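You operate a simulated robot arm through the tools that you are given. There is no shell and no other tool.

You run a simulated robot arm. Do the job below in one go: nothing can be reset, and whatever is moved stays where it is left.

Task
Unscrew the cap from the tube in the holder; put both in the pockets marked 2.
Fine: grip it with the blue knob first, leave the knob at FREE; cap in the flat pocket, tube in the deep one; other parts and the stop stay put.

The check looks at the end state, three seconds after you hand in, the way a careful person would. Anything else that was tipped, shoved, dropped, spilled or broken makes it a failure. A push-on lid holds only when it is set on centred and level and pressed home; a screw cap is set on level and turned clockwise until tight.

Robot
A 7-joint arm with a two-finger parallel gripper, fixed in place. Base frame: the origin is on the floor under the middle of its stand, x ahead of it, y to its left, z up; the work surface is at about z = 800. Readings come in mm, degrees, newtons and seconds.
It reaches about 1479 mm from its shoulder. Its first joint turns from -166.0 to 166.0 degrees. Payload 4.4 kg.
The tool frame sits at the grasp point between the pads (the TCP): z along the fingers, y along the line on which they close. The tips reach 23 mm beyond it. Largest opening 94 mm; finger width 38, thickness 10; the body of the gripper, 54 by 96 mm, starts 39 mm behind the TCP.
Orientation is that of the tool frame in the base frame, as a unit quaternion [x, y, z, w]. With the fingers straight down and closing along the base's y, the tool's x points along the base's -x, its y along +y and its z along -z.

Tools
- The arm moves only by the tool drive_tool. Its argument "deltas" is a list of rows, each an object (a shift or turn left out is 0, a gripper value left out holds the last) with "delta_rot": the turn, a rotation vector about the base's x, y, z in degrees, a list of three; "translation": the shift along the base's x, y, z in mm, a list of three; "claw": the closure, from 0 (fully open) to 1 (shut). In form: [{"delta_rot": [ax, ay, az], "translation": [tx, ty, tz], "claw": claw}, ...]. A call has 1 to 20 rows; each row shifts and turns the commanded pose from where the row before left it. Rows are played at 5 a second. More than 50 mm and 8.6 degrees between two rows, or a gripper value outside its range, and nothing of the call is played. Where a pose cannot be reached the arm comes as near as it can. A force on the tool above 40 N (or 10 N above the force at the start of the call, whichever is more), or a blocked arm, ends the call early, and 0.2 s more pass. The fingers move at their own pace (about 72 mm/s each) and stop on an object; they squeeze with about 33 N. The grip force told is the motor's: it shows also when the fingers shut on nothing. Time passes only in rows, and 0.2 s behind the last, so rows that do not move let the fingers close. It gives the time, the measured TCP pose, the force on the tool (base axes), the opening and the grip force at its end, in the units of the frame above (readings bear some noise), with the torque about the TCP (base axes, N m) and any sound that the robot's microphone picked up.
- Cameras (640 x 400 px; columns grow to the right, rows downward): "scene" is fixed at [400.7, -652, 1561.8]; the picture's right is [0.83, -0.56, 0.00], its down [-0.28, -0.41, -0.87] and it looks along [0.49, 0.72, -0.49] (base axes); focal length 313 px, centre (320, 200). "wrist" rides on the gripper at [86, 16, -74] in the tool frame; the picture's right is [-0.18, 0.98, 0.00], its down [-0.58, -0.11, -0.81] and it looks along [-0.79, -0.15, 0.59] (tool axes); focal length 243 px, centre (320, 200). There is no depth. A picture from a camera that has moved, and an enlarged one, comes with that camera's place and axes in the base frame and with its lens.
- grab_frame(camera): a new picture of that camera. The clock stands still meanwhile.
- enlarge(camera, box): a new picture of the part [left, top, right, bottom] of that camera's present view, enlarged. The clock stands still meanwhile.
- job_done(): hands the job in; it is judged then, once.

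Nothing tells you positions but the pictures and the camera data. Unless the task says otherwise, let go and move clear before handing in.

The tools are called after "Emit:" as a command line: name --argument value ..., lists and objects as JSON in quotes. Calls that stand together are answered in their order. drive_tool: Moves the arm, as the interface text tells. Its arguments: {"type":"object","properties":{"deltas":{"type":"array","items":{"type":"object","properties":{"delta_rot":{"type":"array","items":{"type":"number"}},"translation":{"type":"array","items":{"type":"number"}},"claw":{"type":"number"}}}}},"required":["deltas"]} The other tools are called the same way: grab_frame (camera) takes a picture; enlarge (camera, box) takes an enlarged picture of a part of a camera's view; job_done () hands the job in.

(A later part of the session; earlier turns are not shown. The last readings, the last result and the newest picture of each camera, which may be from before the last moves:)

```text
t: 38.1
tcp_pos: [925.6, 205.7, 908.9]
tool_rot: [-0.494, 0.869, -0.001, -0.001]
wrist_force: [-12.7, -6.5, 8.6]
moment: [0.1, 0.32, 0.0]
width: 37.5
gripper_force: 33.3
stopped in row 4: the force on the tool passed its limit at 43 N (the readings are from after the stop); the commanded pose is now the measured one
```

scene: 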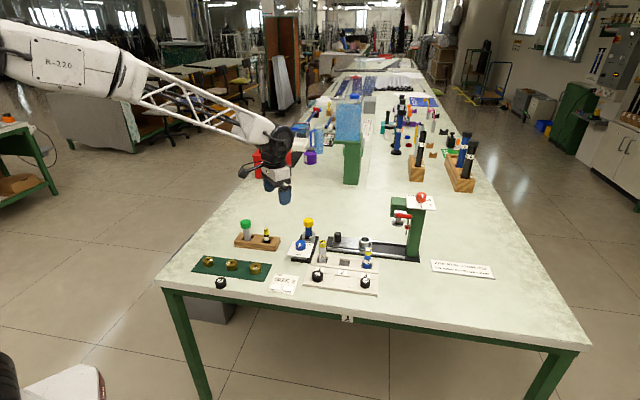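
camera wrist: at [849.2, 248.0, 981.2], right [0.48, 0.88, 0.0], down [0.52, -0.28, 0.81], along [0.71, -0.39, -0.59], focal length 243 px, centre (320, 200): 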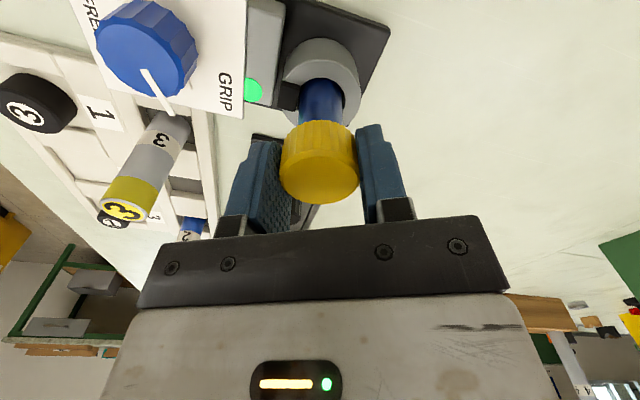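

Emit:
drive_tool --deltas '[{"translation": [0, 0, 0.2], "delta_rot": [0, 0, 6]}, {"translation": [0, 0, 0.15], "delta_rot": [0, 0, 8]}, {"translation": [0, 0, 0.15], "delta_rot": [0, 0, 8]}]'

Emit:
grab_frame --camera "wrist"

```text
t: 38.8
tcp_pos: [925.9, 205.4, 910.8]
tool_rot: [-0.62, 0.785, 0.0, 0.0]
wrist_force: [-16.1, -2.0, 6.4]
moment: [0.17, 0.21, -0.05]
width: 37.3
gripper_force: 32.9
stopped in row 3: the force on the tool passed its limit at 43 N (the readings are from after the stop); the commanded pose is now the measured one
```

```text
taken
camera wrist: at [891.2, 124.9, 984.2], right [-0.91, 0.41, 0.0], down [0.24, 0.54, 0.81], along [0.33, 0.74, -0.59], focal length 243 px, centre (320, 200)
```

wrist: 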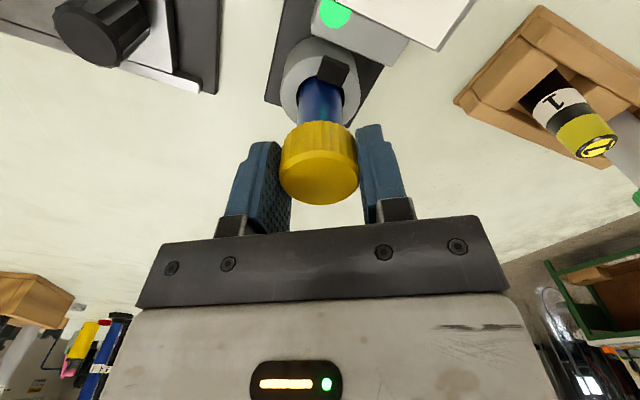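

Emit:
drive_tool --deltas '[{"translation": [-0.4, 0, 0.2], "delta_rot": [0, 0, 6]}, {"translation": [0, 0, 0.15], "delta_rot": [0, 0, 8]}, {"translation": [0, 0, 0.15], "delta_rot": [0, 0, 8]}]'

```text
t: 39.6
tcp_pos: [926.4, 204.6, 910.8]
tool_rot: [0.758, -0.652, 0.0, 0.0]
wrist_force: [-18.4, -5.3, 18.1]
moment: [0.0, 0.49, -0.05]
width: 37.6
gripper_force: 33.2
```

Emit:
drive_tool --deltas '[{"translation": [-0.5, -0.1, 0.6], "delta_rot": [0, 0, 6]}, {"translation": [0, 0, 0.15], "delta_rot": [0, 0, 8]}, {"translation": [0, 0, 0.15], "delta_rot": [0, 0, 8]}]'

```text
t: 40.4
tcp_pos: [926.4, 205.8, 911.5]
tool_rot: [0.869, -0.494, 0.0, 0.0]
wrist_force: [-0.3, -3.3, 16.0]
moment: [-0.08, 0.1, -0.03]
width: 37.5
gripper_force: 33.1
```

Emit:
drive_tool --deltas '[{"translation": [0, 0, 0.5], "delta_rot": [0, 0, 7]}, {"translation": [0, 0, 0.15], "delta_rot": [0, 0, 8]}, {"translation": [0, 0, 0.15], "delta_rot": [0, 0, 8]}, {"translation": [0, 0, 0.15], "delta_rot": [0, 0, 8]}]'

Emit:
enlarge --camera "scene" --box '[280, 190, 350, 260]'

```text
t: 41.4
tcp_pos: [924.7, 206.4, 911.9]
tool_rot: [0.97, -0.245, -0.001, 0.0]
wrist_force: [0.2, -0.5, -0.5]
moment: [0.04, -0.01, 0.01]
width: 37.6
gripper_force: 33.1
```

```text
5.71 times, centred on (315, 225) of scene
camera zoom: at [400.7, -652.0, 1561.8], right [0.83, -0.56, 0.0], down [-0.28, -0.41, -0.87], along [0.49, 0.72, -0.49], focal length 1790 px, centre (349, 57)
```

zoom: 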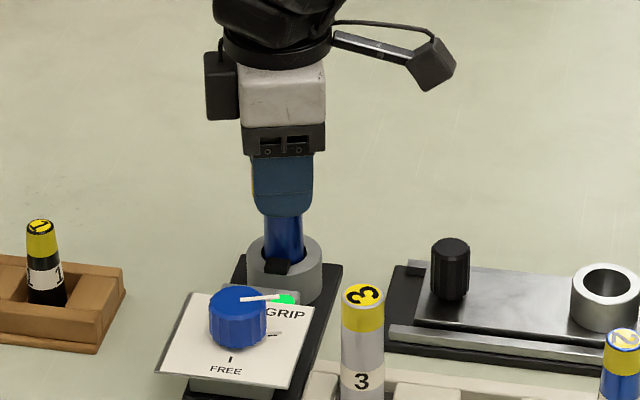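

All forces dropped to zero, so the cap appears to be free after about 190°. I'll lift slowly to confirm.

Emit:
drive_tool --deltas '[{"translation": [0, 0, 1.5]}, {"translation": [0, 0, 1.5]}, {"translation": [0, 0, 2]}, {}]'

Emit:
grab_frame --camera "wrist"

Emit:
enlarge --camera "scene" --box '[280, 190, 350, 260]'

```text
t: 42.4
tcp_pos: [926.1, 205.1, 916.8]
tool_rot: [0.969, -0.246, 0.001, 0.0]
wrist_force: [0.3, -1.7, -1.0]
moment: [0.05, -0.01, 0.02]
width: 37.3
gripper_force: 32.8
```

```text
taken
camera wrist: at [994.9, 149.8, 990.1], right [-0.63, -0.78, 0.0], down [-0.46, 0.37, 0.81], along [-0.63, 0.51, -0.59], focal length 243 px, centre (320, 200)
```

wrist: 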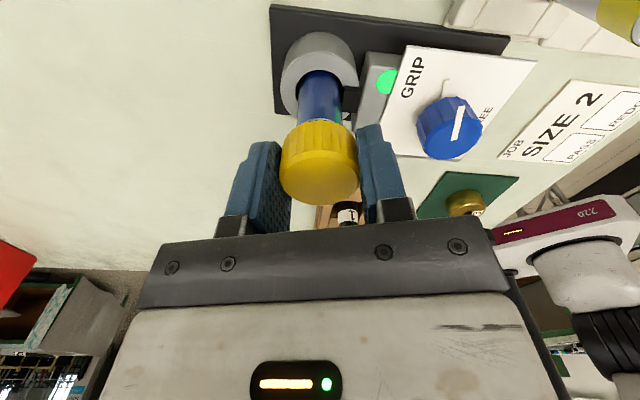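

```text
5.71 times, centred on (315, 225) of scene
camera zoom: at [400.7, -652.0, 1561.8], right [0.83, -0.56, 0.0], down [-0.28, -0.41, -0.87], along [0.49, 0.72, -0.49], focal length 1790 px, centre (349, 57)
```

zoom: 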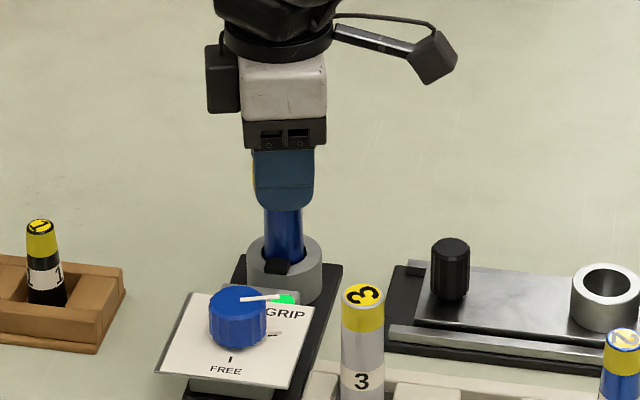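

Emit:
drive_tool --deltas '[{"translation": [0, 0, 5]}, {"translation": [0, 0, 10]}, {"translation": [0, 0, 15]}, {"translation": [0, 0, 20]}, {}]'

Emit:
enlarge --camera "scene" --box '[280, 180, 350, 260]'

Emit:
grab_frame --camera "wrist"

```text
t: 43.6
tcp_pos: [927.9, 205.3, 966.0]
tool_rot: [0.97, -0.245, 0.0, -0.001]
wrist_force: [-0.4, -0.8, -1.3]
moment: [0.01, -0.01, -0.01]
width: 37.4
gripper_force: 32.9
```

```text
5.00 times, centred on (315, 220) of scene
camera zoom: at [400.7, -652.0, 1561.8], right [0.83, -0.56, 0.0], down [-0.28, -0.41, -0.87], along [0.49, 0.72, -0.49], focal length 1566 px, centre (345, 100)
```

zoom: 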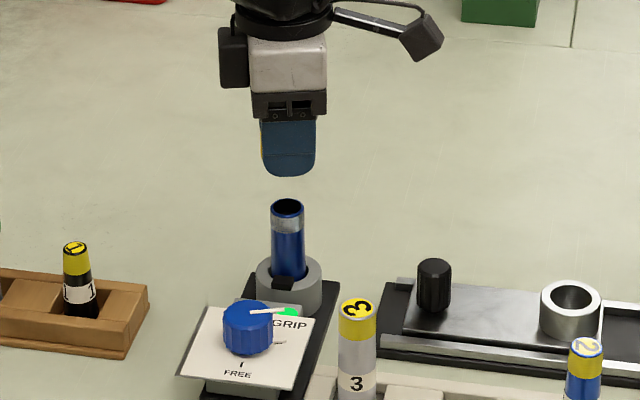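

```text
taken
camera wrist: at [995.9, 149.4, 1041.4], right [-0.63, -0.78, 0.0], down [-0.46, 0.37, 0.81], along [-0.63, 0.51, -0.59], focal length 243 px, centre (320, 200)
```

wrist: 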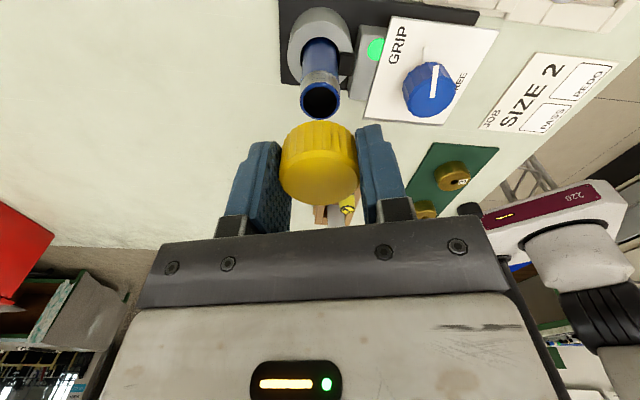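

The cap is off and the tube stays in the holder with its mouth open. My grip is too deep to set the cap in the shallow pocket, because the tips reach below its rim. I'll rest the cap back on the tube mouth, unthreaded, and regrip it higher.

Emit:
drive_tool --deltas '[{"translation": [-1, 0.3, -15]}, {"translation": [-0.8, 0.3, -15]}, {"translation": [0, 0, -10]}, {}, {}]'

Emit:
enlarge --camera "wrist" --box '[250, 60, 390, 220]'

Emit:
enlarge --camera "scene" --box '[290, 195, 340, 245]'

```text
t: 44.8
tcp_pos: [925.4, 205.8, 927.3]
tool_rot: [0.969, -0.246, 0.001, -0.001]
wrist_force: [0.5, -0.1, 0.4]
moment: [-0.01, -0.01, 0.01]
width: 37.5
gripper_force: 32.7
```

```text
2.50 times, centred on (320, 140) of wrist
camera zoom: at [993.9, 150.3, 1001.6], right [-0.63, -0.78, 0.0], down [-0.46, 0.37, 0.81], along [-0.63, 0.51, -0.59], focal length 606 px, centre (320, 350)
```

zoom: 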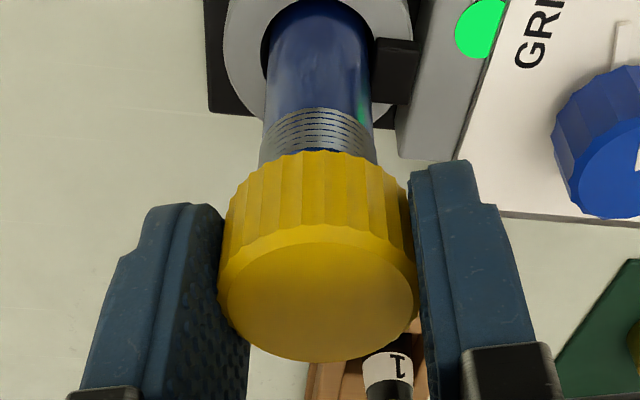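

```text
8.00 times, centred on (315, 220) of scene
camera zoom: at [400.7, -652.0, 1561.8], right [0.83, -0.56, 0.0], down [-0.28, -0.41, -0.87], along [0.49, 0.72, -0.49], focal length 2506 px, centre (360, 40)
```

zoom: 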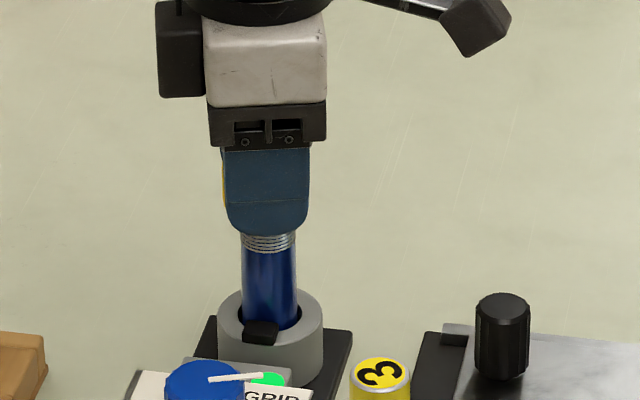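

Emit:
drive_tool --deltas '[{"translation": [0, 0.2, -5]}, {"translation": [0, 0, -4]}, {"translation": [0, 0, -2]}, {}]'

```text
t: 45.8
tcp_pos: [924.8, 204.4, 915.4]
tool_rot: [0.969, -0.246, 0.0, -0.001]
wrist_force: [0.5, -0.2, 0.1]
moment: [0.02, 0.02, 0.0]
width: 37.2
gripper_force: 33.1
```

Emit:
drive_tool --deltas '[{"translation": [0, 0.3, -1]}, {"translation": [0, 0, -1]}, {}]'

```text
t: 46.6
tcp_pos: [925.7, 206.0, 915.5]
tool_rot: [0.969, -0.246, 0.001, -0.001]
wrist_force: [35.1, -2.4, -4.4]
moment: [-0.05, -0.23, -0.03]
width: 37.5
gripper_force: 33.0
```

Emit:
drive_tool --deltas '[{"translation": [0.8, 0, 0]}, {}]'

```text
t: 47.2
tcp_pos: [926.6, 207.2, 914.5]
tool_rot: [0.969, -0.246, 0.0, 0.0]
wrist_force: [15.4, -8.5, -1.0]
moment: [-0.25, -0.31, 0.01]
width: 37.2
gripper_force: 32.9
```

Emit:
drive_tool --deltas '[{"translation": [0.4, -0.3, 0]}, {"translation": [0, 0, -0.8]}, {}]'

```text
t: 48.0
tcp_pos: [924.9, 205.7, 912.6]
tool_rot: [0.97, -0.245, 0.0, 0.0]
wrist_force: [-8.0, -1.7, 6.4]
moment: [-0.08, 0.2, -0.05]
width: 37.3
gripper_force: 32.3
```

Emit:
drive_tool --deltas '[{"translation": [-0.1, 0, -0.6]}, {}]'

Emit:
enlarge --camera "wrist" --box '[250, 60, 390, 220]'

Emit:
enlarge --camera "scene" --box '[290, 195, 340, 245]'

```text
t: 48.6
tcp_pos: [925.6, 205.4, 914.1]
tool_rot: [0.969, -0.246, 0.0, -0.001]
wrist_force: [-15.6, -4.4, 14.1]
moment: [-0.14, 0.35, -0.07]
width: 37.1
gripper_force: 32.9
```

```text
2.50 times, centred on (320, 140) of wrist
camera zoom: at [994.4, 150.5, 987.2], right [-0.63, -0.78, 0.0], down [-0.46, 0.37, 0.81], along [-0.63, 0.51, -0.59], focal length 606 px, centre (320, 350)
```

zoom: 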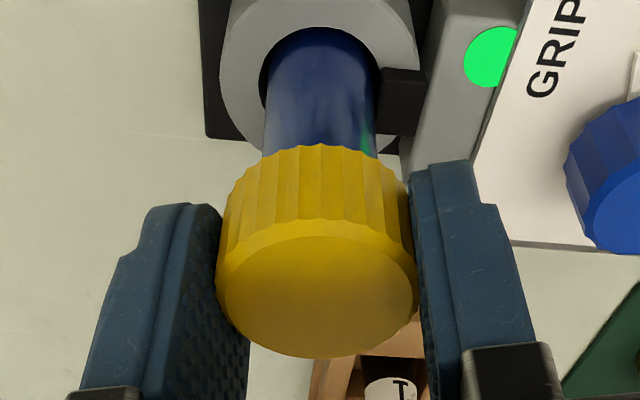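

```text
8.00 times, centred on (315, 220) of scene
camera zoom: at [400.7, -652.0, 1561.8], right [0.83, -0.56, 0.0], down [-0.28, -0.41, -0.87], along [0.49, 0.72, -0.49], focal length 2506 px, centre (360, 40)
```

zoom: 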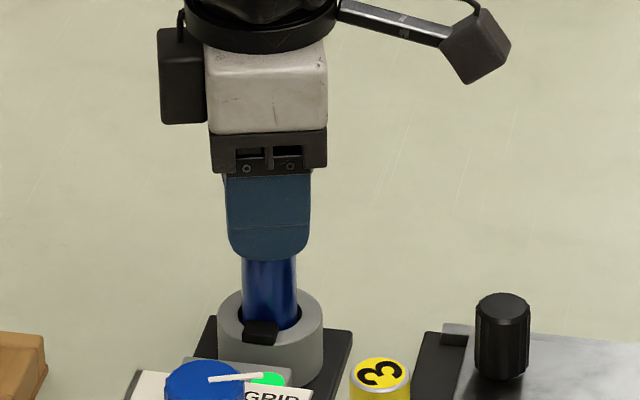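

The cap rests on the tube mouth (z contact 14 N). I'll open, rise about 12 mm and look.

Emit:
drive_tool --deltas '[{"translation": [0.2, 0, 0.3]}, {"claw": 0.55}, {"claw": 0.45}, {"claw": 0.4}, {"translation": [0, 0, 6]}, {"translation": [0, 0, 6]}, {}, {}]'

Emit:
enlarge --camera "wrist" --box '[240, 60, 400, 220]'

Emit:
enlarge --camera "scene" --box '[290, 195, 340, 245]'

```text
t: 50.4
tcp_pos: [927.2, 204.2, 925.0]
tool_rot: [0.969, -0.245, 0.0, -0.002]
wrist_force: [0.4, -0.8, 0.1]
moment: [0.02, 0.0, -0.03]
width: 56.2
gripper_force: 0.0
```

```text
2.50 times, centred on (320, 140) of wrist
camera zoom: at [995.4, 149.4, 998.4], right [-0.63, -0.78, 0.0], down [-0.46, 0.37, 0.81], along [-0.63, 0.51, -0.59], focal length 606 px, centre (320, 350)
```

zoom: 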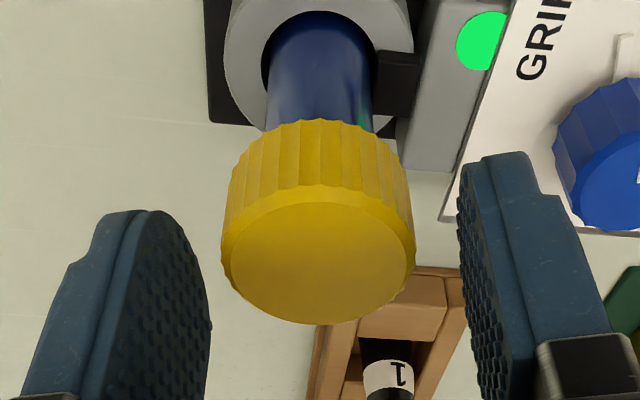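

```text
8.00 times, centred on (315, 220) of scene
camera zoom: at [400.7, -652.0, 1561.8], right [0.83, -0.56, 0.0], down [-0.28, -0.41, -0.87], along [0.49, 0.72, -0.49], focal length 2506 px, centre (360, 40)
```

zoom: 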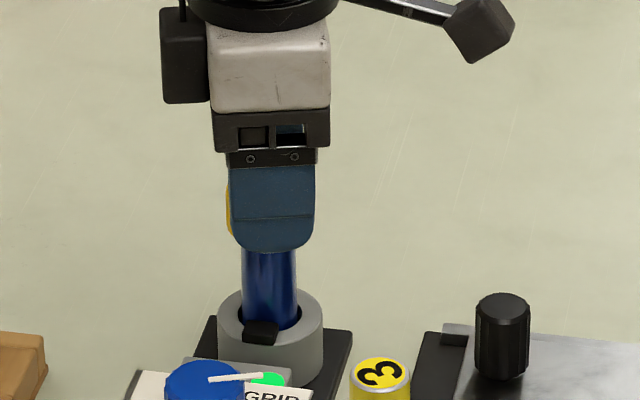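

The cap sits level on the tube mouth with its top at about 909. I'll check the pocket depth in the scene camera before choosing grip height.

Emit:
enlarge --camera "scene" --box '[310, 260, 380, 300]'

Emit:
enlarge --camera "scene" --box '[330, 268, 365, 292]'

```text
9.14 times, centred on (345, 280) of scene
camera zoom: at [400.7, -652.0, 1561.8], right [0.83, -0.56, 0.0], down [-0.28, -0.41, -0.87], along [0.49, 0.72, -0.49], focal length 2864 px, centre (91, -531)
```

zoom: 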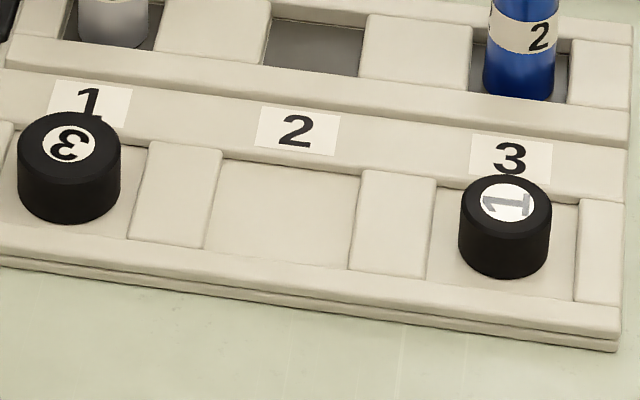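

```text
16.00 times, centred on (348, 280) of scene
camera zoom: at [400.7, -652.0, 1561.8], right [0.83, -0.56, 0.0], down [-0.28, -0.41, -0.87], along [0.49, 0.72, -0.49], focal length 5012 px, centre (-120, -1080)
```

zoom: 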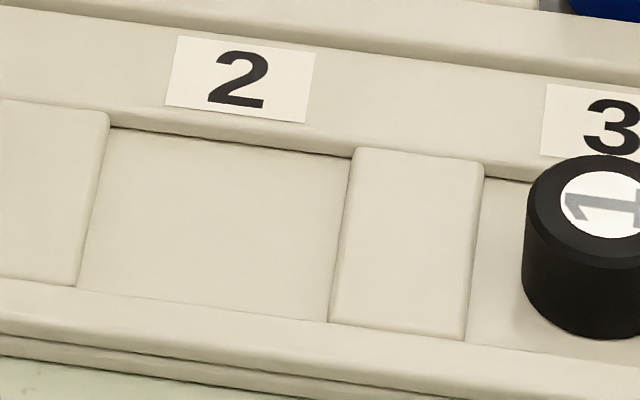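

The pocket is only about 5 mm deep, and gripping the top ~9 mm of the cap leaves the tips above the rim. I lower 2 mm and close.

Emit:
drive_tool --deltas '[{"translation": [0, 0, -2]}, {}, {"claw": 0.5}, {"claw": 0.55}, {"claw": 0.6}, {"claw": 0.75}, {}]'

Emit:
enlarge --camera "wrist" --box '[240, 60, 400, 220]'

```text
t: 52.0
tcp_pos: [925.4, 206.4, 922.1]
tool_rot: [0.97, -0.245, 0.0, -0.001]
wrist_force: [2.9, 2.7, -0.9]
moment: [0.06, -0.04, -0.03]
width: 37.3
gripper_force: 33.1
```

```text
2.50 times, centred on (320, 140) of wrist
camera zoom: at [995.1, 149.9, 996.9], right [-0.63, -0.78, 0.0], down [-0.46, 0.37, 0.81], along [-0.63, 0.51, -0.59], focal length 606 px, centre (320, 350)
```

zoom: 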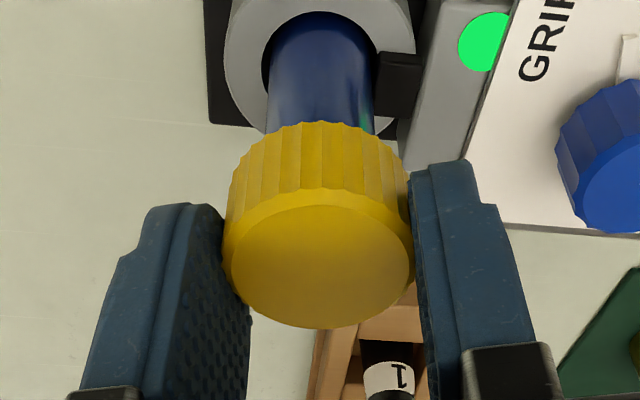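

Gripped high with almost no side force. I'll lift straight up slowly.

Emit:
drive_tool --deltas '[{"translation": [0, 0, 1.5]}, {"translation": [0, 0, 2]}, {"translation": [0, 0, 3]}, {"translation": [0, 0, 5]}, {"translation": [0, 0, 10]}, {"translation": [0, 0, 15]}, {"translation": [0, 0, 20]}, {}]'

Emit:
grab_frame --camera "wrist"

Emit:
enlarge --camera "scene" --box '[285, 170, 345, 250]'

```text
t: 53.8
tcp_pos: [926.6, 205.1, 977.4]
tool_rot: [0.969, -0.245, 0.0, -0.001]
wrist_force: [-0.1, 0.4, -0.1]
moment: [0.0, -0.01, -0.01]
width: 23.5
gripper_force: 0.0
```

```text
taken
camera wrist: at [994.7, 150.4, 1052.3], right [-0.63, -0.78, 0.0], down [-0.46, 0.37, 0.81], along [-0.63, 0.51, -0.59], focal length 243 px, centre (320, 200)
```

wrist: 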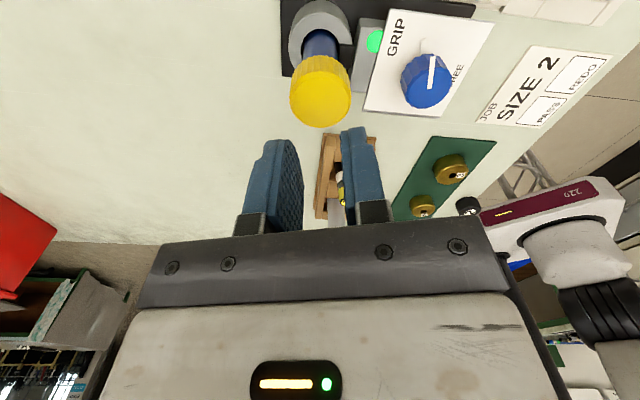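

```text
5.00 times, centred on (315, 210) of scene
camera zoom: at [400.7, -652.0, 1561.8], right [0.83, -0.56, 0.0], down [-0.28, -0.41, -0.87], along [0.49, 0.72, -0.49], focal length 1566 px, centre (345, 150)
```

zoom: 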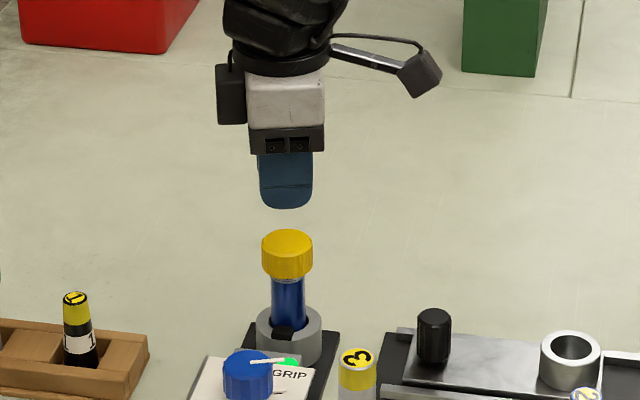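

The fingers slipped off and the cap stayed on the tube, so the thread may have caught slightly when I pressed it. I'll look closer, then regrip and turn further counter-clockwise before lifting.

Emit:
enlarge --camera "wrist" --box '[260, 0, 380, 150]'

Emit:
enlarge --camera "scene" --box '[290, 205, 330, 245]'

```text
2.67 times, centred on (320, 75) of wrist
camera zoom: at [994.7, 150.4, 1052.3], right [-0.63, -0.78, 0.0], down [-0.46, 0.37, 0.81], along [-0.63, 0.51, -0.59], focal length 647 px, centre (320, 533)
```

zoom: 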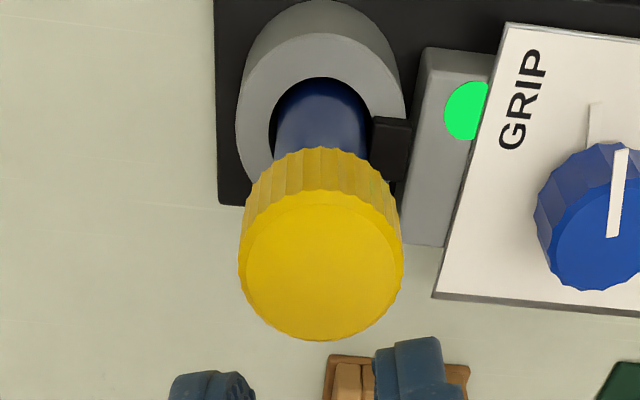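

```text
10.00 times, centred on (310, 225) of scene
camera zoom: at [400.7, -652.0, 1561.8], right [0.83, -0.56, 0.0], down [-0.28, -0.41, -0.87], along [0.49, 0.72, -0.49], focal length 3132 px, centre (420, -50)
```

zoom: 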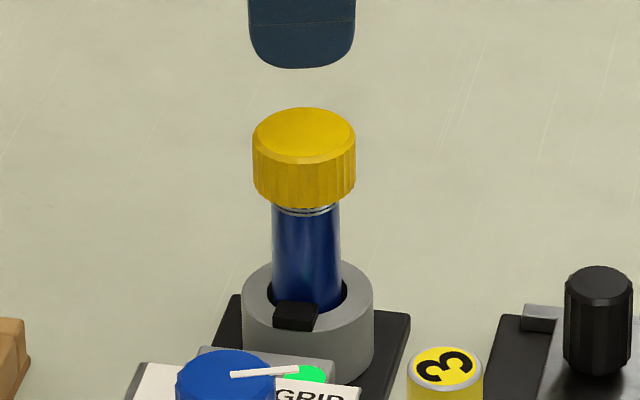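

The cap is level with its top at about 912, so the thread probably caught a little when I pressed. I'll rotate the wrist back, regrip the upper part of the cap, turn counter-clockwise until forces vanish, then lift.

Emit:
drive_tool --deltas '[{"claw": 0.3, "delta_rot": [0, 0, -8]}, {"delta_rot": [0, 0, -8]}, {"delta_rot": [0, 0, -8]}, {"delta_rot": [0, 0, -8]}, {"delta_rot": [0, 0, -8]}, {"delta_rot": [0, 0, -8]}, {"delta_rot": [0, 0, -8]}, {"delta_rot": [0, 0, -8]}, {"delta_rot": [0, 0, -8]}, {"delta_rot": [0, 0, -8]}, {"delta_rot": [0, 0, -8]}, {"delta_rot": [0, 0, -8]}, {"delta_rot": [0, 0, -8]}, {}, {}]'

Emit:
enlarge --camera "wrist" --box '[240, 0, 400, 160]'

```text
t: 57.0
tcp_pos: [925.5, 205.1, 979.0]
tool_rot: [-0.402, 0.915, -0.001, 0.001]
wrist_force: [-0.6, 0.1, -0.5]
moment: [-0.03, 0.01, 0.01]
width: 65.9
gripper_force: 0.0
```

```text
2.50 times, centred on (320, 80) of wrist
camera zoom: at [855.8, 152.4, 1053.3], right [-0.6, 0.8, 0.0], down [0.47, 0.36, 0.81], along [0.65, 0.48, -0.59], focal length 606 px, centre (320, 500)
```

zoom: 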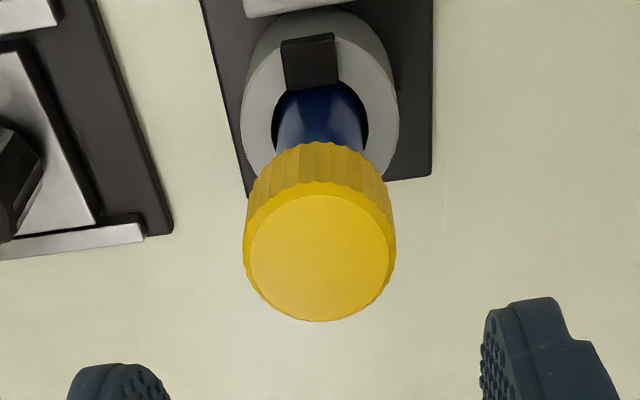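

Emit:
drive_tool --deltas '[{"translation": [0, 0.2, -20]}, {"translation": [0, 0, -20]}, {"translation": [0, 0, -14]}, {}, {}, {}]'

Emit:
enlarge --camera "wrist" --box '[240, 60, 400, 220]'

```text
t: 58.4
tcp_pos: [926.0, 207.0, 924.6]
tool_rot: [-0.403, 0.915, -0.001, 0.0]
wrist_force: [-0.5, -0.1, 0.0]
moment: [-0.02, -0.02, -0.01]
width: 65.8
gripper_force: 0.1
```

```text
2.50 times, centred on (320, 140) of wrist
camera zoom: at [856.3, 153.6, 998.6], right [-0.6, 0.8, 0.0], down [0.47, 0.36, 0.81], along [0.64, 0.48, -0.59], focal length 606 px, centre (320, 350)
```

zoom: 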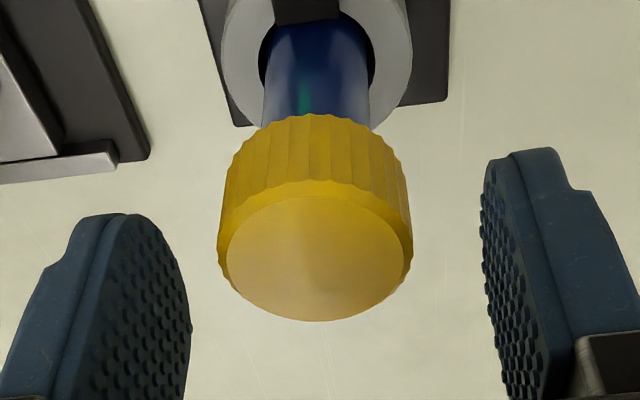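

The cap is about 1.8 mm off along the closing line, so I'll correct that and close.

Emit:
drive_tool --deltas '[{"translation": [1.1, -1.2, 0]}, {}, {"claw": 0.45}, {"claw": 0.52}, {"claw": 0.57}, {"claw": 0.62}, {"claw": 0.75}, {}]'

```text
t: 60.2
tcp_pos: [926.4, 205.2, 925.7]
tool_rot: [-0.404, 0.915, 0.0, 0.0]
wrist_force: [-10.7, 7.9, -0.2]
moment: [0.16, 0.22, -0.09]
width: 36.0
gripper_force: 32.4
```

Emit:
drive_tool --deltas '[{"translation": [-0.2, 0.2, 0], "delta_rot": [0, 0, 6]}, {"delta_rot": [0, 0, 8]}, {"delta_rot": [0, 0, 8]}]'

Emit:
enlarge --camera "wrist" --box '[240, 60, 400, 220]'

```text
t: 61.0
tcp_pos: [926.9, 205.7, 926.5]
tool_rot: [-0.57, 0.821, -0.001, 0.0]
wrist_force: [-0.6, 1.9, 0.1]
moment: [-0.01, 0.07, -0.48]
width: 37.2
gripper_force: 32.7
```

```text
2.50 times, centred on (320, 140) of wrist
camera zoom: at [881.3, 129.2, 999.4], right [-0.86, 0.51, 0.0], down [0.3, 0.51, 0.81], along [0.42, 0.69, -0.59], focal length 606 px, centre (320, 350)
```

zoom: 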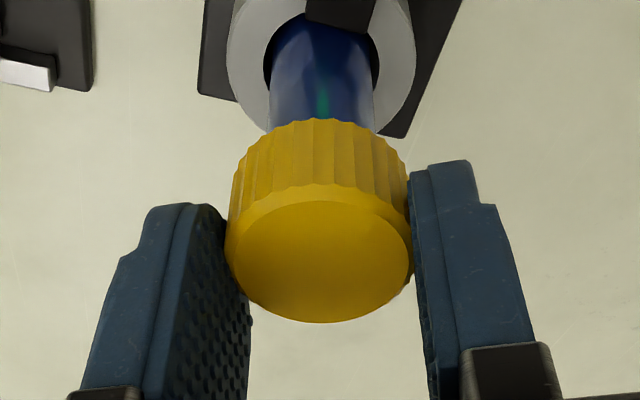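

There's now 0.48 Nm of resistance, so I'll turn a bit more to see whether the cap moves or the fingers slip.

Emit:
drive_tool --deltas '[{"delta_rot": [0, 0, 4]}, {"delta_rot": [0, 0, 4]}, {}]'

Emit:
enlarge --camera "wrist" --box '[270, 80, 370, 200]'

Emit:
enlarge --camera "scene" --box '[290, 205, 330, 245]'

```text
t: 61.8
tcp_pos: [926.6, 203.7, 926.7]
tool_rot: [-0.627, 0.779, -0.001, 0.0]
wrist_force: [8.3, -6.5, 0.5]
moment: [-0.13, -0.12, -0.18]
width: 36.0
gripper_force: 32.9
```

```text
3.33 times, centred on (320, 140) of wrist
camera zoom: at [892.0, 123.2, 999.4], right [-0.92, 0.39, 0.0], down [0.23, 0.54, 0.81], along [0.32, 0.74, -0.59], focal length 809 px, centre (320, 400)
```

zoom: 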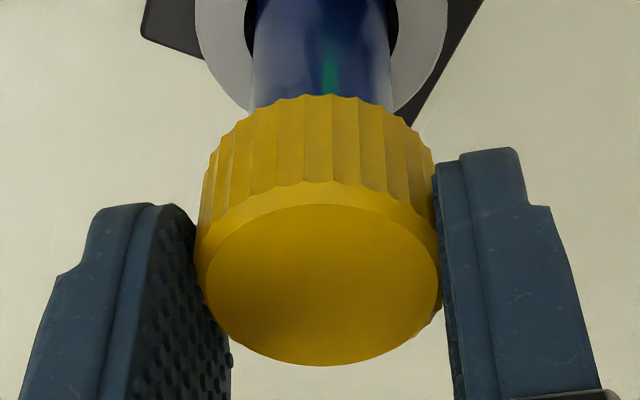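

```text
10.00 times, centred on (310, 225) of scene
camera zoom: at [400.7, -652.0, 1561.8], right [0.83, -0.56, 0.0], down [-0.28, -0.41, -0.87], along [0.49, 0.72, -0.49], focal length 3132 px, centre (420, -50)
```

zoom: 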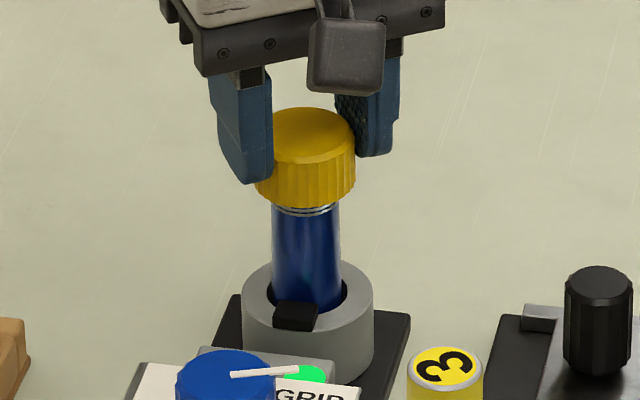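

The fingers are ratcheting over the knurls, so the cap is caught on the thread. I'll take a deeper hold, with the tips just above the cap's lower edge, and try again.

Emit:
drive_tool --deltas '[{"claw": 0.5}, {"claw": 0.4}, {}, {"translation": [0, 0, -3]}, {"translation": [0, 0, -3]}, {}, {}]'

Emit:
enlarge --camera "wrist" --box '[240, 60, 400, 220]'

```text
t: 63.4
tcp_pos: [926.4, 203.8, 918.4]
tool_rot: [-0.627, 0.779, 0.0, 0.001]
wrist_force: [-0.3, -0.1, 0.2]
moment: [0.02, -0.01, 0.01]
width: 56.7
gripper_force: 0.0
```

```text
2.50 times, centred on (320, 140) of wrist
camera zoom: at [892.2, 124.1, 992.3], right [-0.92, 0.39, 0.0], down [0.23, 0.54, 0.81], along [0.32, 0.74, -0.59], focal length 606 px, centre (320, 350)
```

zoom: 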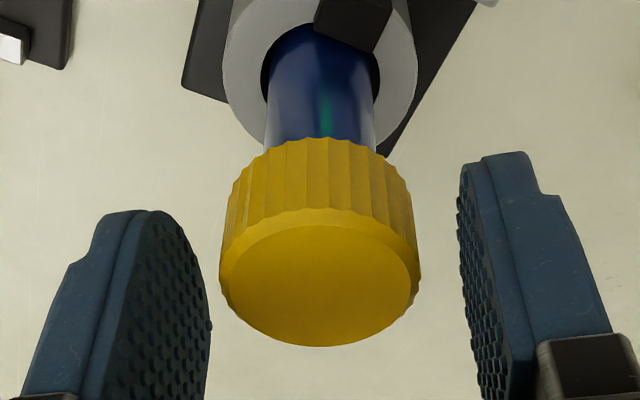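

Emit:
drive_tool --deltas '[{"claw": 0.5}, {"claw": 0.56}, {"claw": 0.62}, {"claw": 0.8}, {}]'

```text
t: 64.6
tcp_pos: [926.6, 205.4, 918.0]
tool_rot: [-0.627, 0.779, -0.001, 0.001]
wrist_force: [3.1, -0.7, -0.1]
moment: [-0.01, -0.02, 0.0]
width: 36.1
gripper_force: 33.3
```

Emit:
drive_tool --deltas '[{"delta_rot": [0, 0, 4]}, {"delta_rot": [0, 0, 4]}]'

```text
t: 65.2
tcp_pos: [926.6, 205.8, 918.8]
tool_rot: [-0.679, 0.734, 0.0, 0.0]
wrist_force: [-5.2, 3.3, -0.2]
moment: [0.05, 0.12, -0.51]
width: 34.8
gripper_force: 32.5
```

Emit:
drive_tool --deltas '[{"delta_rot": [0, 0, 5]}, {"delta_rot": [0, 0, 5]}]'

Emit:
enlarge --camera "wrist" --box '[240, 60, 400, 220]'

```text
t: 65.8
tcp_pos: [926.8, 204.3, 918.9]
tool_rot: [0.742, -0.671, 0.001, 0.0]
wrist_force: [-10.4, 5.1, -0.1]
moment: [0.09, 0.23, -0.9]
width: 36.5
gripper_force: 33.5
```

```text
2.50 times, centred on (320, 140) of wrist
camera zoom: at [919.5, 117.2, 992.4], right [-1.0, 0.09, 0.0], down [0.05, 0.59, 0.81], along [0.07, 0.8, -0.59], focal length 606 px, centre (320, 350)
```

zoom: 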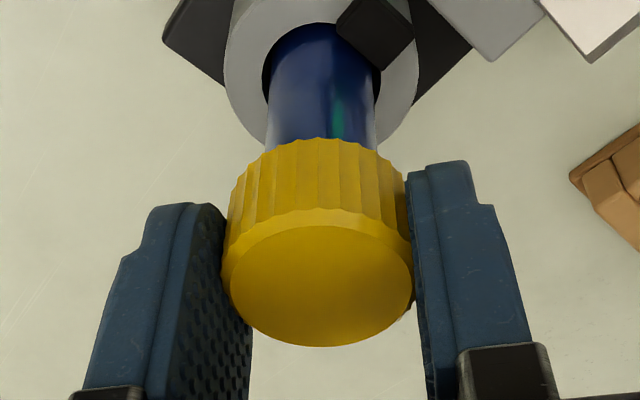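

Emit:
enlarge --camera "scene" --box '[298, 212, 318, 232]'

Emit:
drive_tool --deltas '[{"delta_rot": [0, 0, -6]}, {"delta_rot": [0, 0, -8]}, {"delta_rot": [0, 0, -8]}]'

Emit:
enlarge --camera "scene" --box '[298, 212, 318, 232]'

```text
16.00 times, centred on (308, 222) of scene
camera zoom: at [400.7, -652.0, 1561.8], right [0.83, -0.56, 0.0], down [-0.28, -0.41, -0.87], along [0.49, 0.72, -0.49], focal length 5012 px, centre (512, -152)
```

zoom: 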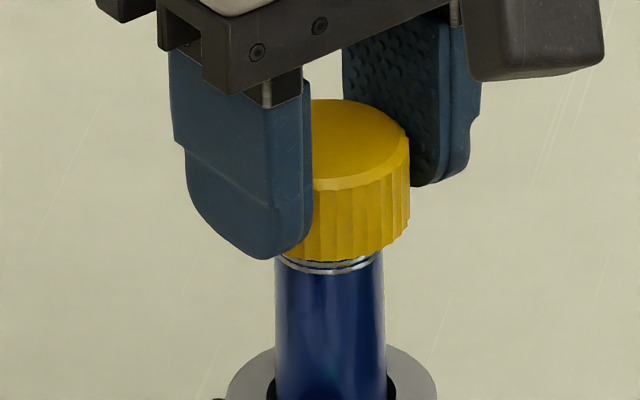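

```text
t: 66.6
tcp_pos: [926.3, 204.0, 918.6]
tool_rot: [-0.598, 0.802, -0.001, 0.001]
wrist_force: [-1.5, 6.7, -8.7]
moment: [0.11, 0.0, 0.01]
width: 36.3
gripper_force: 32.9
```

```text
16.00 times, centred on (308, 222) of scene
camera zoom: at [400.7, -652.0, 1561.8], right [0.83, -0.56, 0.0], down [-0.28, -0.41, -0.87], along [0.49, 0.72, -0.49], focal length 5012 px, centre (512, -152)
```

zoom: 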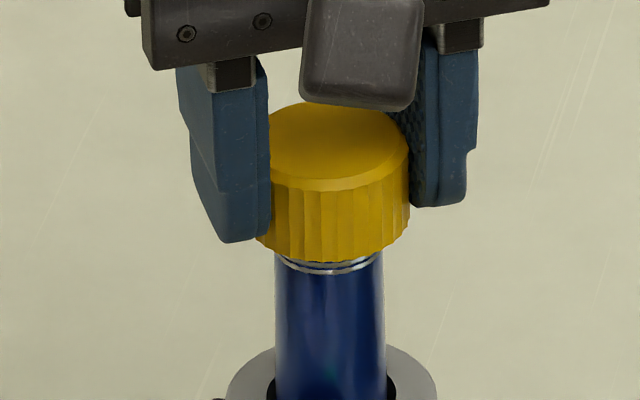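

Turning clockwise is free and pulls down, so the thread is engaged and the counter-clockwise end is acting as a stop. I'll turn back to that end and then try a gentle lift.

Emit:
drive_tool --deltas '[{"delta_rot": [0, 0, 7]}, {"delta_rot": [0, 0, 7]}]'

Emit:
drive_tool --deltas '[{"delta_rot": [0, 0, 3]}, {}]'

```text
t: 67.2
tcp_pos: [926.9, 204.3, 919.4]
tool_rot: [-0.692, 0.722, 0.0, 0.0]
wrist_force: [-12.5, -2.4, -4.2]
moment: [-0.02, 0.24, -0.03]
width: 36.4
gripper_force: 33.3
```

```text
t: 67.8
tcp_pos: [926.5, 206.4, 920.8]
tool_rot: [0.711, -0.703, 0.001, -0.001]
wrist_force: [0.4, 0.6, -0.8]
moment: [0.0, 0.0, 0.05]
width: 36.2
gripper_force: 33.4
```

Forces vanished again, the same signature as before, so the cap looks free. I'll lift gently.

Emit:
drive_tool --deltas '[{"translation": [0, 0, 1.5]}, {"translation": [0, 0, 1.5]}, {"translation": [0, 0, 2]}, {}]'

Emit:
enlarge --camera "scene" --box '[298, 212, 318, 232]'

```text
t: 68.8
tcp_pos: [925.7, 205.0, 923.8]
tool_rot: [0.711, -0.703, 0.0, 0.0]
wrist_force: [0.9, 0.0, 0.1]
moment: [0.03, 0.04, -0.02]
width: 36.2
gripper_force: 33.4
```

```text
16.00 times, centred on (308, 222) of scene
camera zoom: at [400.7, -652.0, 1561.8], right [0.83, -0.56, 0.0], down [-0.28, -0.41, -0.87], along [0.49, 0.72, -0.49], focal length 5012 px, centre (512, -152)
```

zoom: 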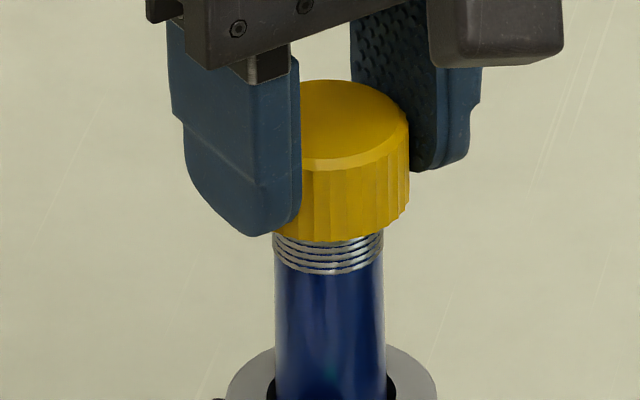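

The cap is free and held with the tips just above its lower edge. I'll carry it up and over to the flat pocket in column 2.

Emit:
drive_tool --deltas '[{"translation": [0, 0, 10]}, {"translation": [0, 0, 20]}, {"translation": [0, 0, 25]}, {"translation": [-5.3, -40, 0], "delta_rot": [0, 0, -7.4]}, {"translation": [-5.3, -42, 0], "delta_rot": [0, 0, -7.4]}, {"translation": [-5.3, -42, 0], "delta_rot": [0, 0, -7.4]}, {"translation": [-5.3, -42, 0], "delta_rot": [0, 0, -7.4]}, {"translation": [-5.3, -42, 0], "delta_rot": [0, 0, -7.4]}, {"translation": [-5.3, -41, 0], "delta_rot": [0, 0, -7.4]}, {}, {}]'

Emit:
grab_frame --camera "wrist"

Emit:
grab_frame --camera "scene"

```text
t: 71.2
tcp_pos: [892.4, -44.2, 980.1]
tool_rot: [-0.391, 0.92, -0.002, 0.001]
wrist_force: [-0.6, -0.2, 0.3]
moment: [-0.02, 0.01, 0.0]
width: 36.2
gripper_force: 33.3
```

```text
taken
camera wrist: at [822.6, -94.9, 1053.2], right [-0.58, 0.81, 0.0], down [0.48, 0.34, 0.81], along [0.66, 0.47, -0.59], focal length 243 px, centre (320, 200)
```

wrist: 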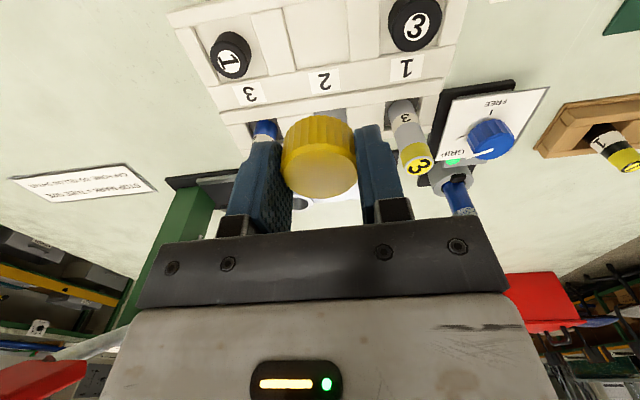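

```text
taken
```

scene: 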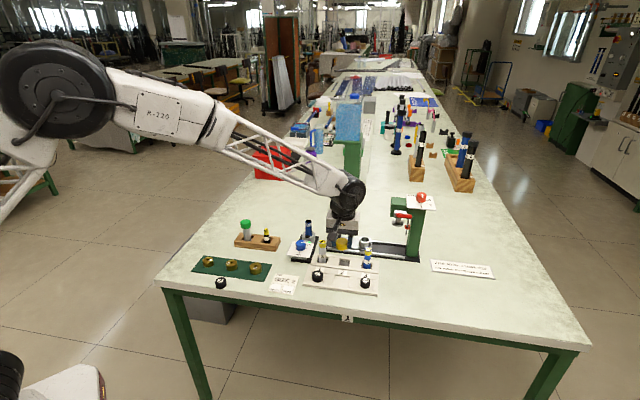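

Emit:
enlarge --camera "wrist" --box '[220, 0, 440, 130]'

Emit:
enlarge --camera "scene" --box '[320, 225, 370, 295]'

```text
2.91 times, centred on (330, 65) of wrist
camera zoom: at [822.6, -94.9, 1053.2], right [-0.58, 0.81, 0.0], down [0.48, 0.34, 0.81], along [0.66, 0.47, -0.59], focal length 706 px, centre (291, 593)
```

zoom: 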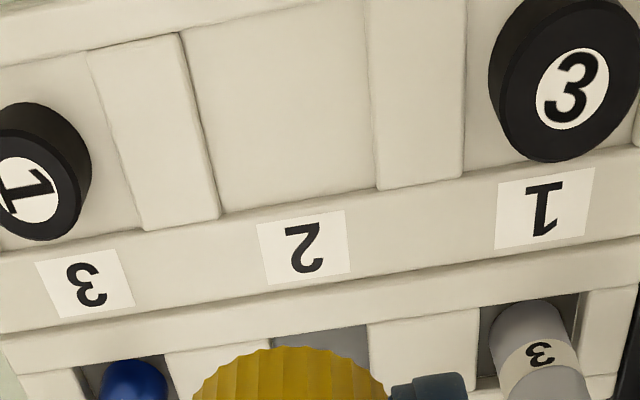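

```text
5.71 times, centred on (345, 260) of scene
camera zoom: at [400.7, -652.0, 1561.8], right [0.83, -0.56, 0.0], down [-0.28, -0.41, -0.87], along [0.49, 0.72, -0.49], focal length 1790 px, centre (177, -143)
```

zoom: 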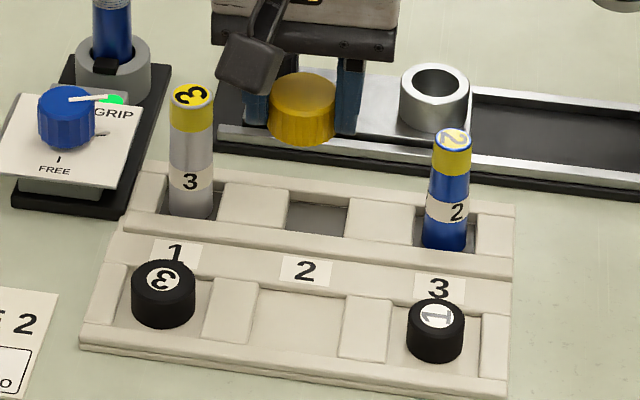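

The pocket centre is about (894,-45.7) and the tray top about z=816. I'll check how the cap sits in the fingers.

Emit:
enlarge --camera "scene" --box '[325, 225, 360, 255]'

Emit:
enlarge --camera "wrist" --box '[220, 80, 420, 240]'

```text
13.33 times, centred on (342, 240) of scene
camera zoom: at [400.7, -652.0, 1561.8], right [0.83, -0.56, 0.0], down [-0.28, -0.41, -0.87], along [0.49, 0.72, -0.49], focal length 4177 px, centre (20, -333)
```

zoom: 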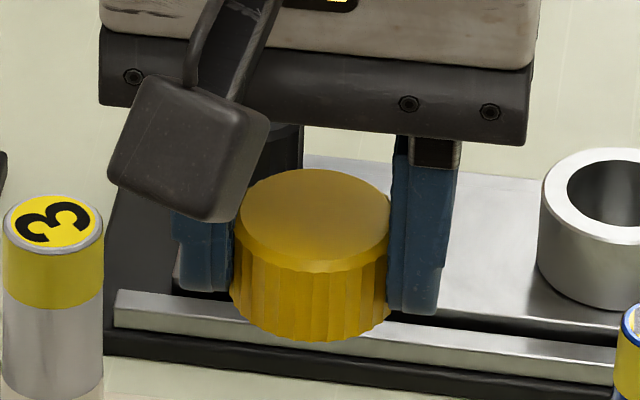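

```text
2.50 times, centred on (320, 160) of wrist
camera zoom: at [822.6, -94.9, 1053.2], right [-0.58, 0.81, 0.0], down [0.48, 0.34, 0.81], along [0.66, 0.47, -0.59], focal length 606 px, centre (320, 300)
```

zoom: 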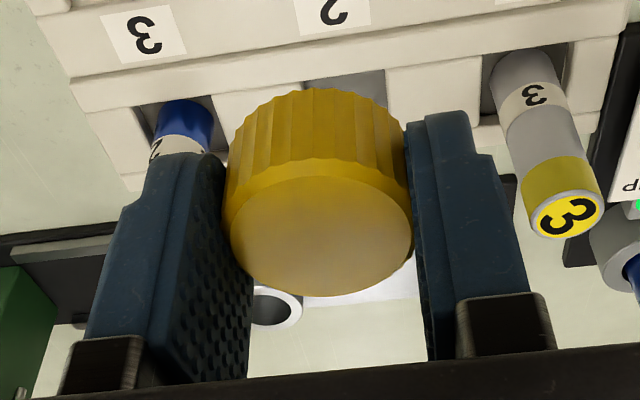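

The tips sit about level with the cap's lower edge, perhaps 1–2 mm above it. I'll align over the pocket and descend in stages.

Emit:
drive_tool --deltas '[{"translation": [0.8, -0.8, -25]}, {"translation": [0.8, -0.7, -30]}, {"translation": [0, 0, -30]}, {"translation": [0, 0, -20]}, {}, {}, {}]'

Emit:
grab_frame --camera "wrist"

Emit:
enlarge --camera "scene" --box '[310, 240, 380, 300]'

```text
t: 72.8
tcp_pos: [895.9, -42.3, 874.6]
tool_rot: [-0.392, 0.92, -0.002, -0.001]
wrist_force: [0.6, 0.2, 0.1]
moment: [0.0, -0.01, 0.01]
width: 35.9
gripper_force: 33.2
```

```text
taken
camera wrist: at [824.8, -93.7, 948.3], right [-0.58, 0.81, 0.0], down [0.48, 0.34, 0.81], along [0.66, 0.47, -0.59], focal length 243 px, centre (320, 200)
```

wrist: 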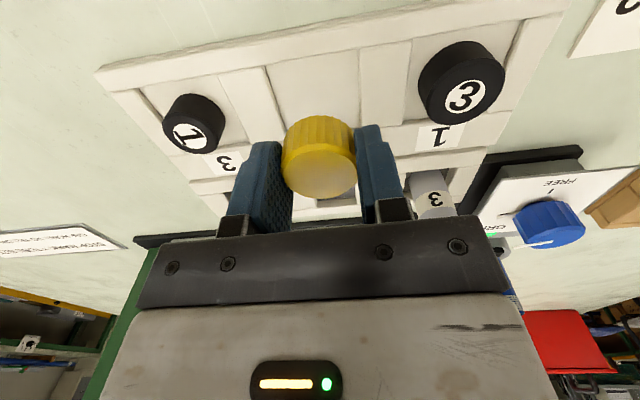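

```text
6.67 times, centred on (345, 270) of scene
camera zoom: at [400.7, -652.0, 1561.8], right [0.83, -0.56, 0.0], down [-0.28, -0.41, -0.87], along [0.49, 0.72, -0.49], focal length 2088 px, centre (153, -267)
```

zoom: 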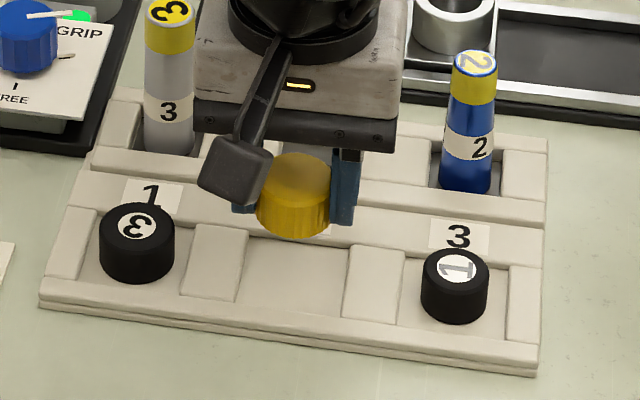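

Emit:
enlarge --camera "wrist" --box '[220, 20, 420, 180]'

```text
2.50 times, centred on (320, 100) of wrist
camera zoom: at [824.8, -93.7, 948.3], right [-0.58, 0.81, 0.0], down [0.48, 0.34, 0.81], along [0.66, 0.47, -0.59], focal length 606 px, centre (320, 450)
```

zoom: 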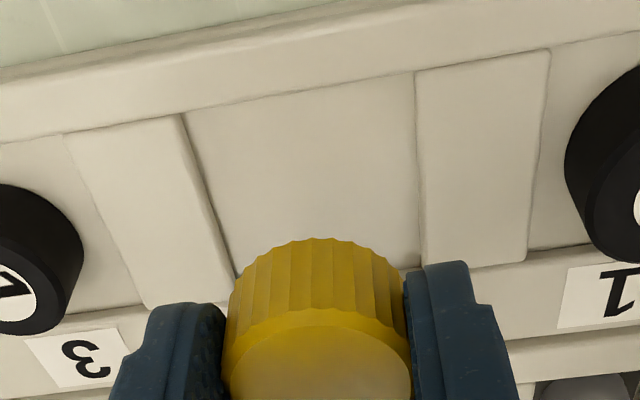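

The measured TCP is about (2, 3) mm off the pocket centre. I'll correct that and descend further.

Emit:
drive_tool --deltas '[{"translation": [-1, -1.5, -8]}, {"translation": [-1, -1.5, -8]}, {}, {}, {}]'

Emit:
enlarge --camera "wrist" --box '[220, 20, 420, 180]'

Emit:
enlarge --camera "scene" --box '[320, 250, 370, 295]'

```text
t: 74.0
tcp_pos: [894.3, -48.0, 857.4]
tool_rot: [-0.392, 0.92, 0.0, 0.0]
wrist_force: [-0.9, 0.0, 0.9]
moment: [-0.01, -0.01, 0.01]
width: 35.6
gripper_force: 32.9
```

```text
2.50 times, centred on (320, 100) of wrist
camera zoom: at [823.0, -98.1, 932.0], right [-0.58, 0.81, 0.0], down [0.48, 0.34, 0.81], along [0.66, 0.47, -0.59], focal length 606 px, centre (320, 450)
```

zoom: 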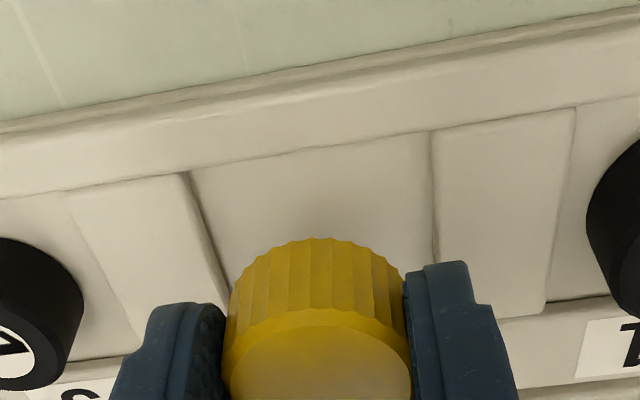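

```text
8.89 times, centred on (345, 272) of scene
camera zoom: at [400.7, -652.0, 1561.8], right [0.83, -0.56, 0.0], down [-0.28, -0.41, -0.87], along [0.49, 0.72, -0.49], focal length 2784 px, centre (98, -444)
```

zoom: 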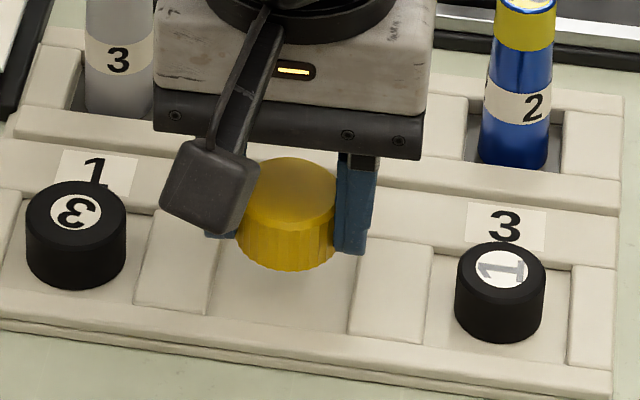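

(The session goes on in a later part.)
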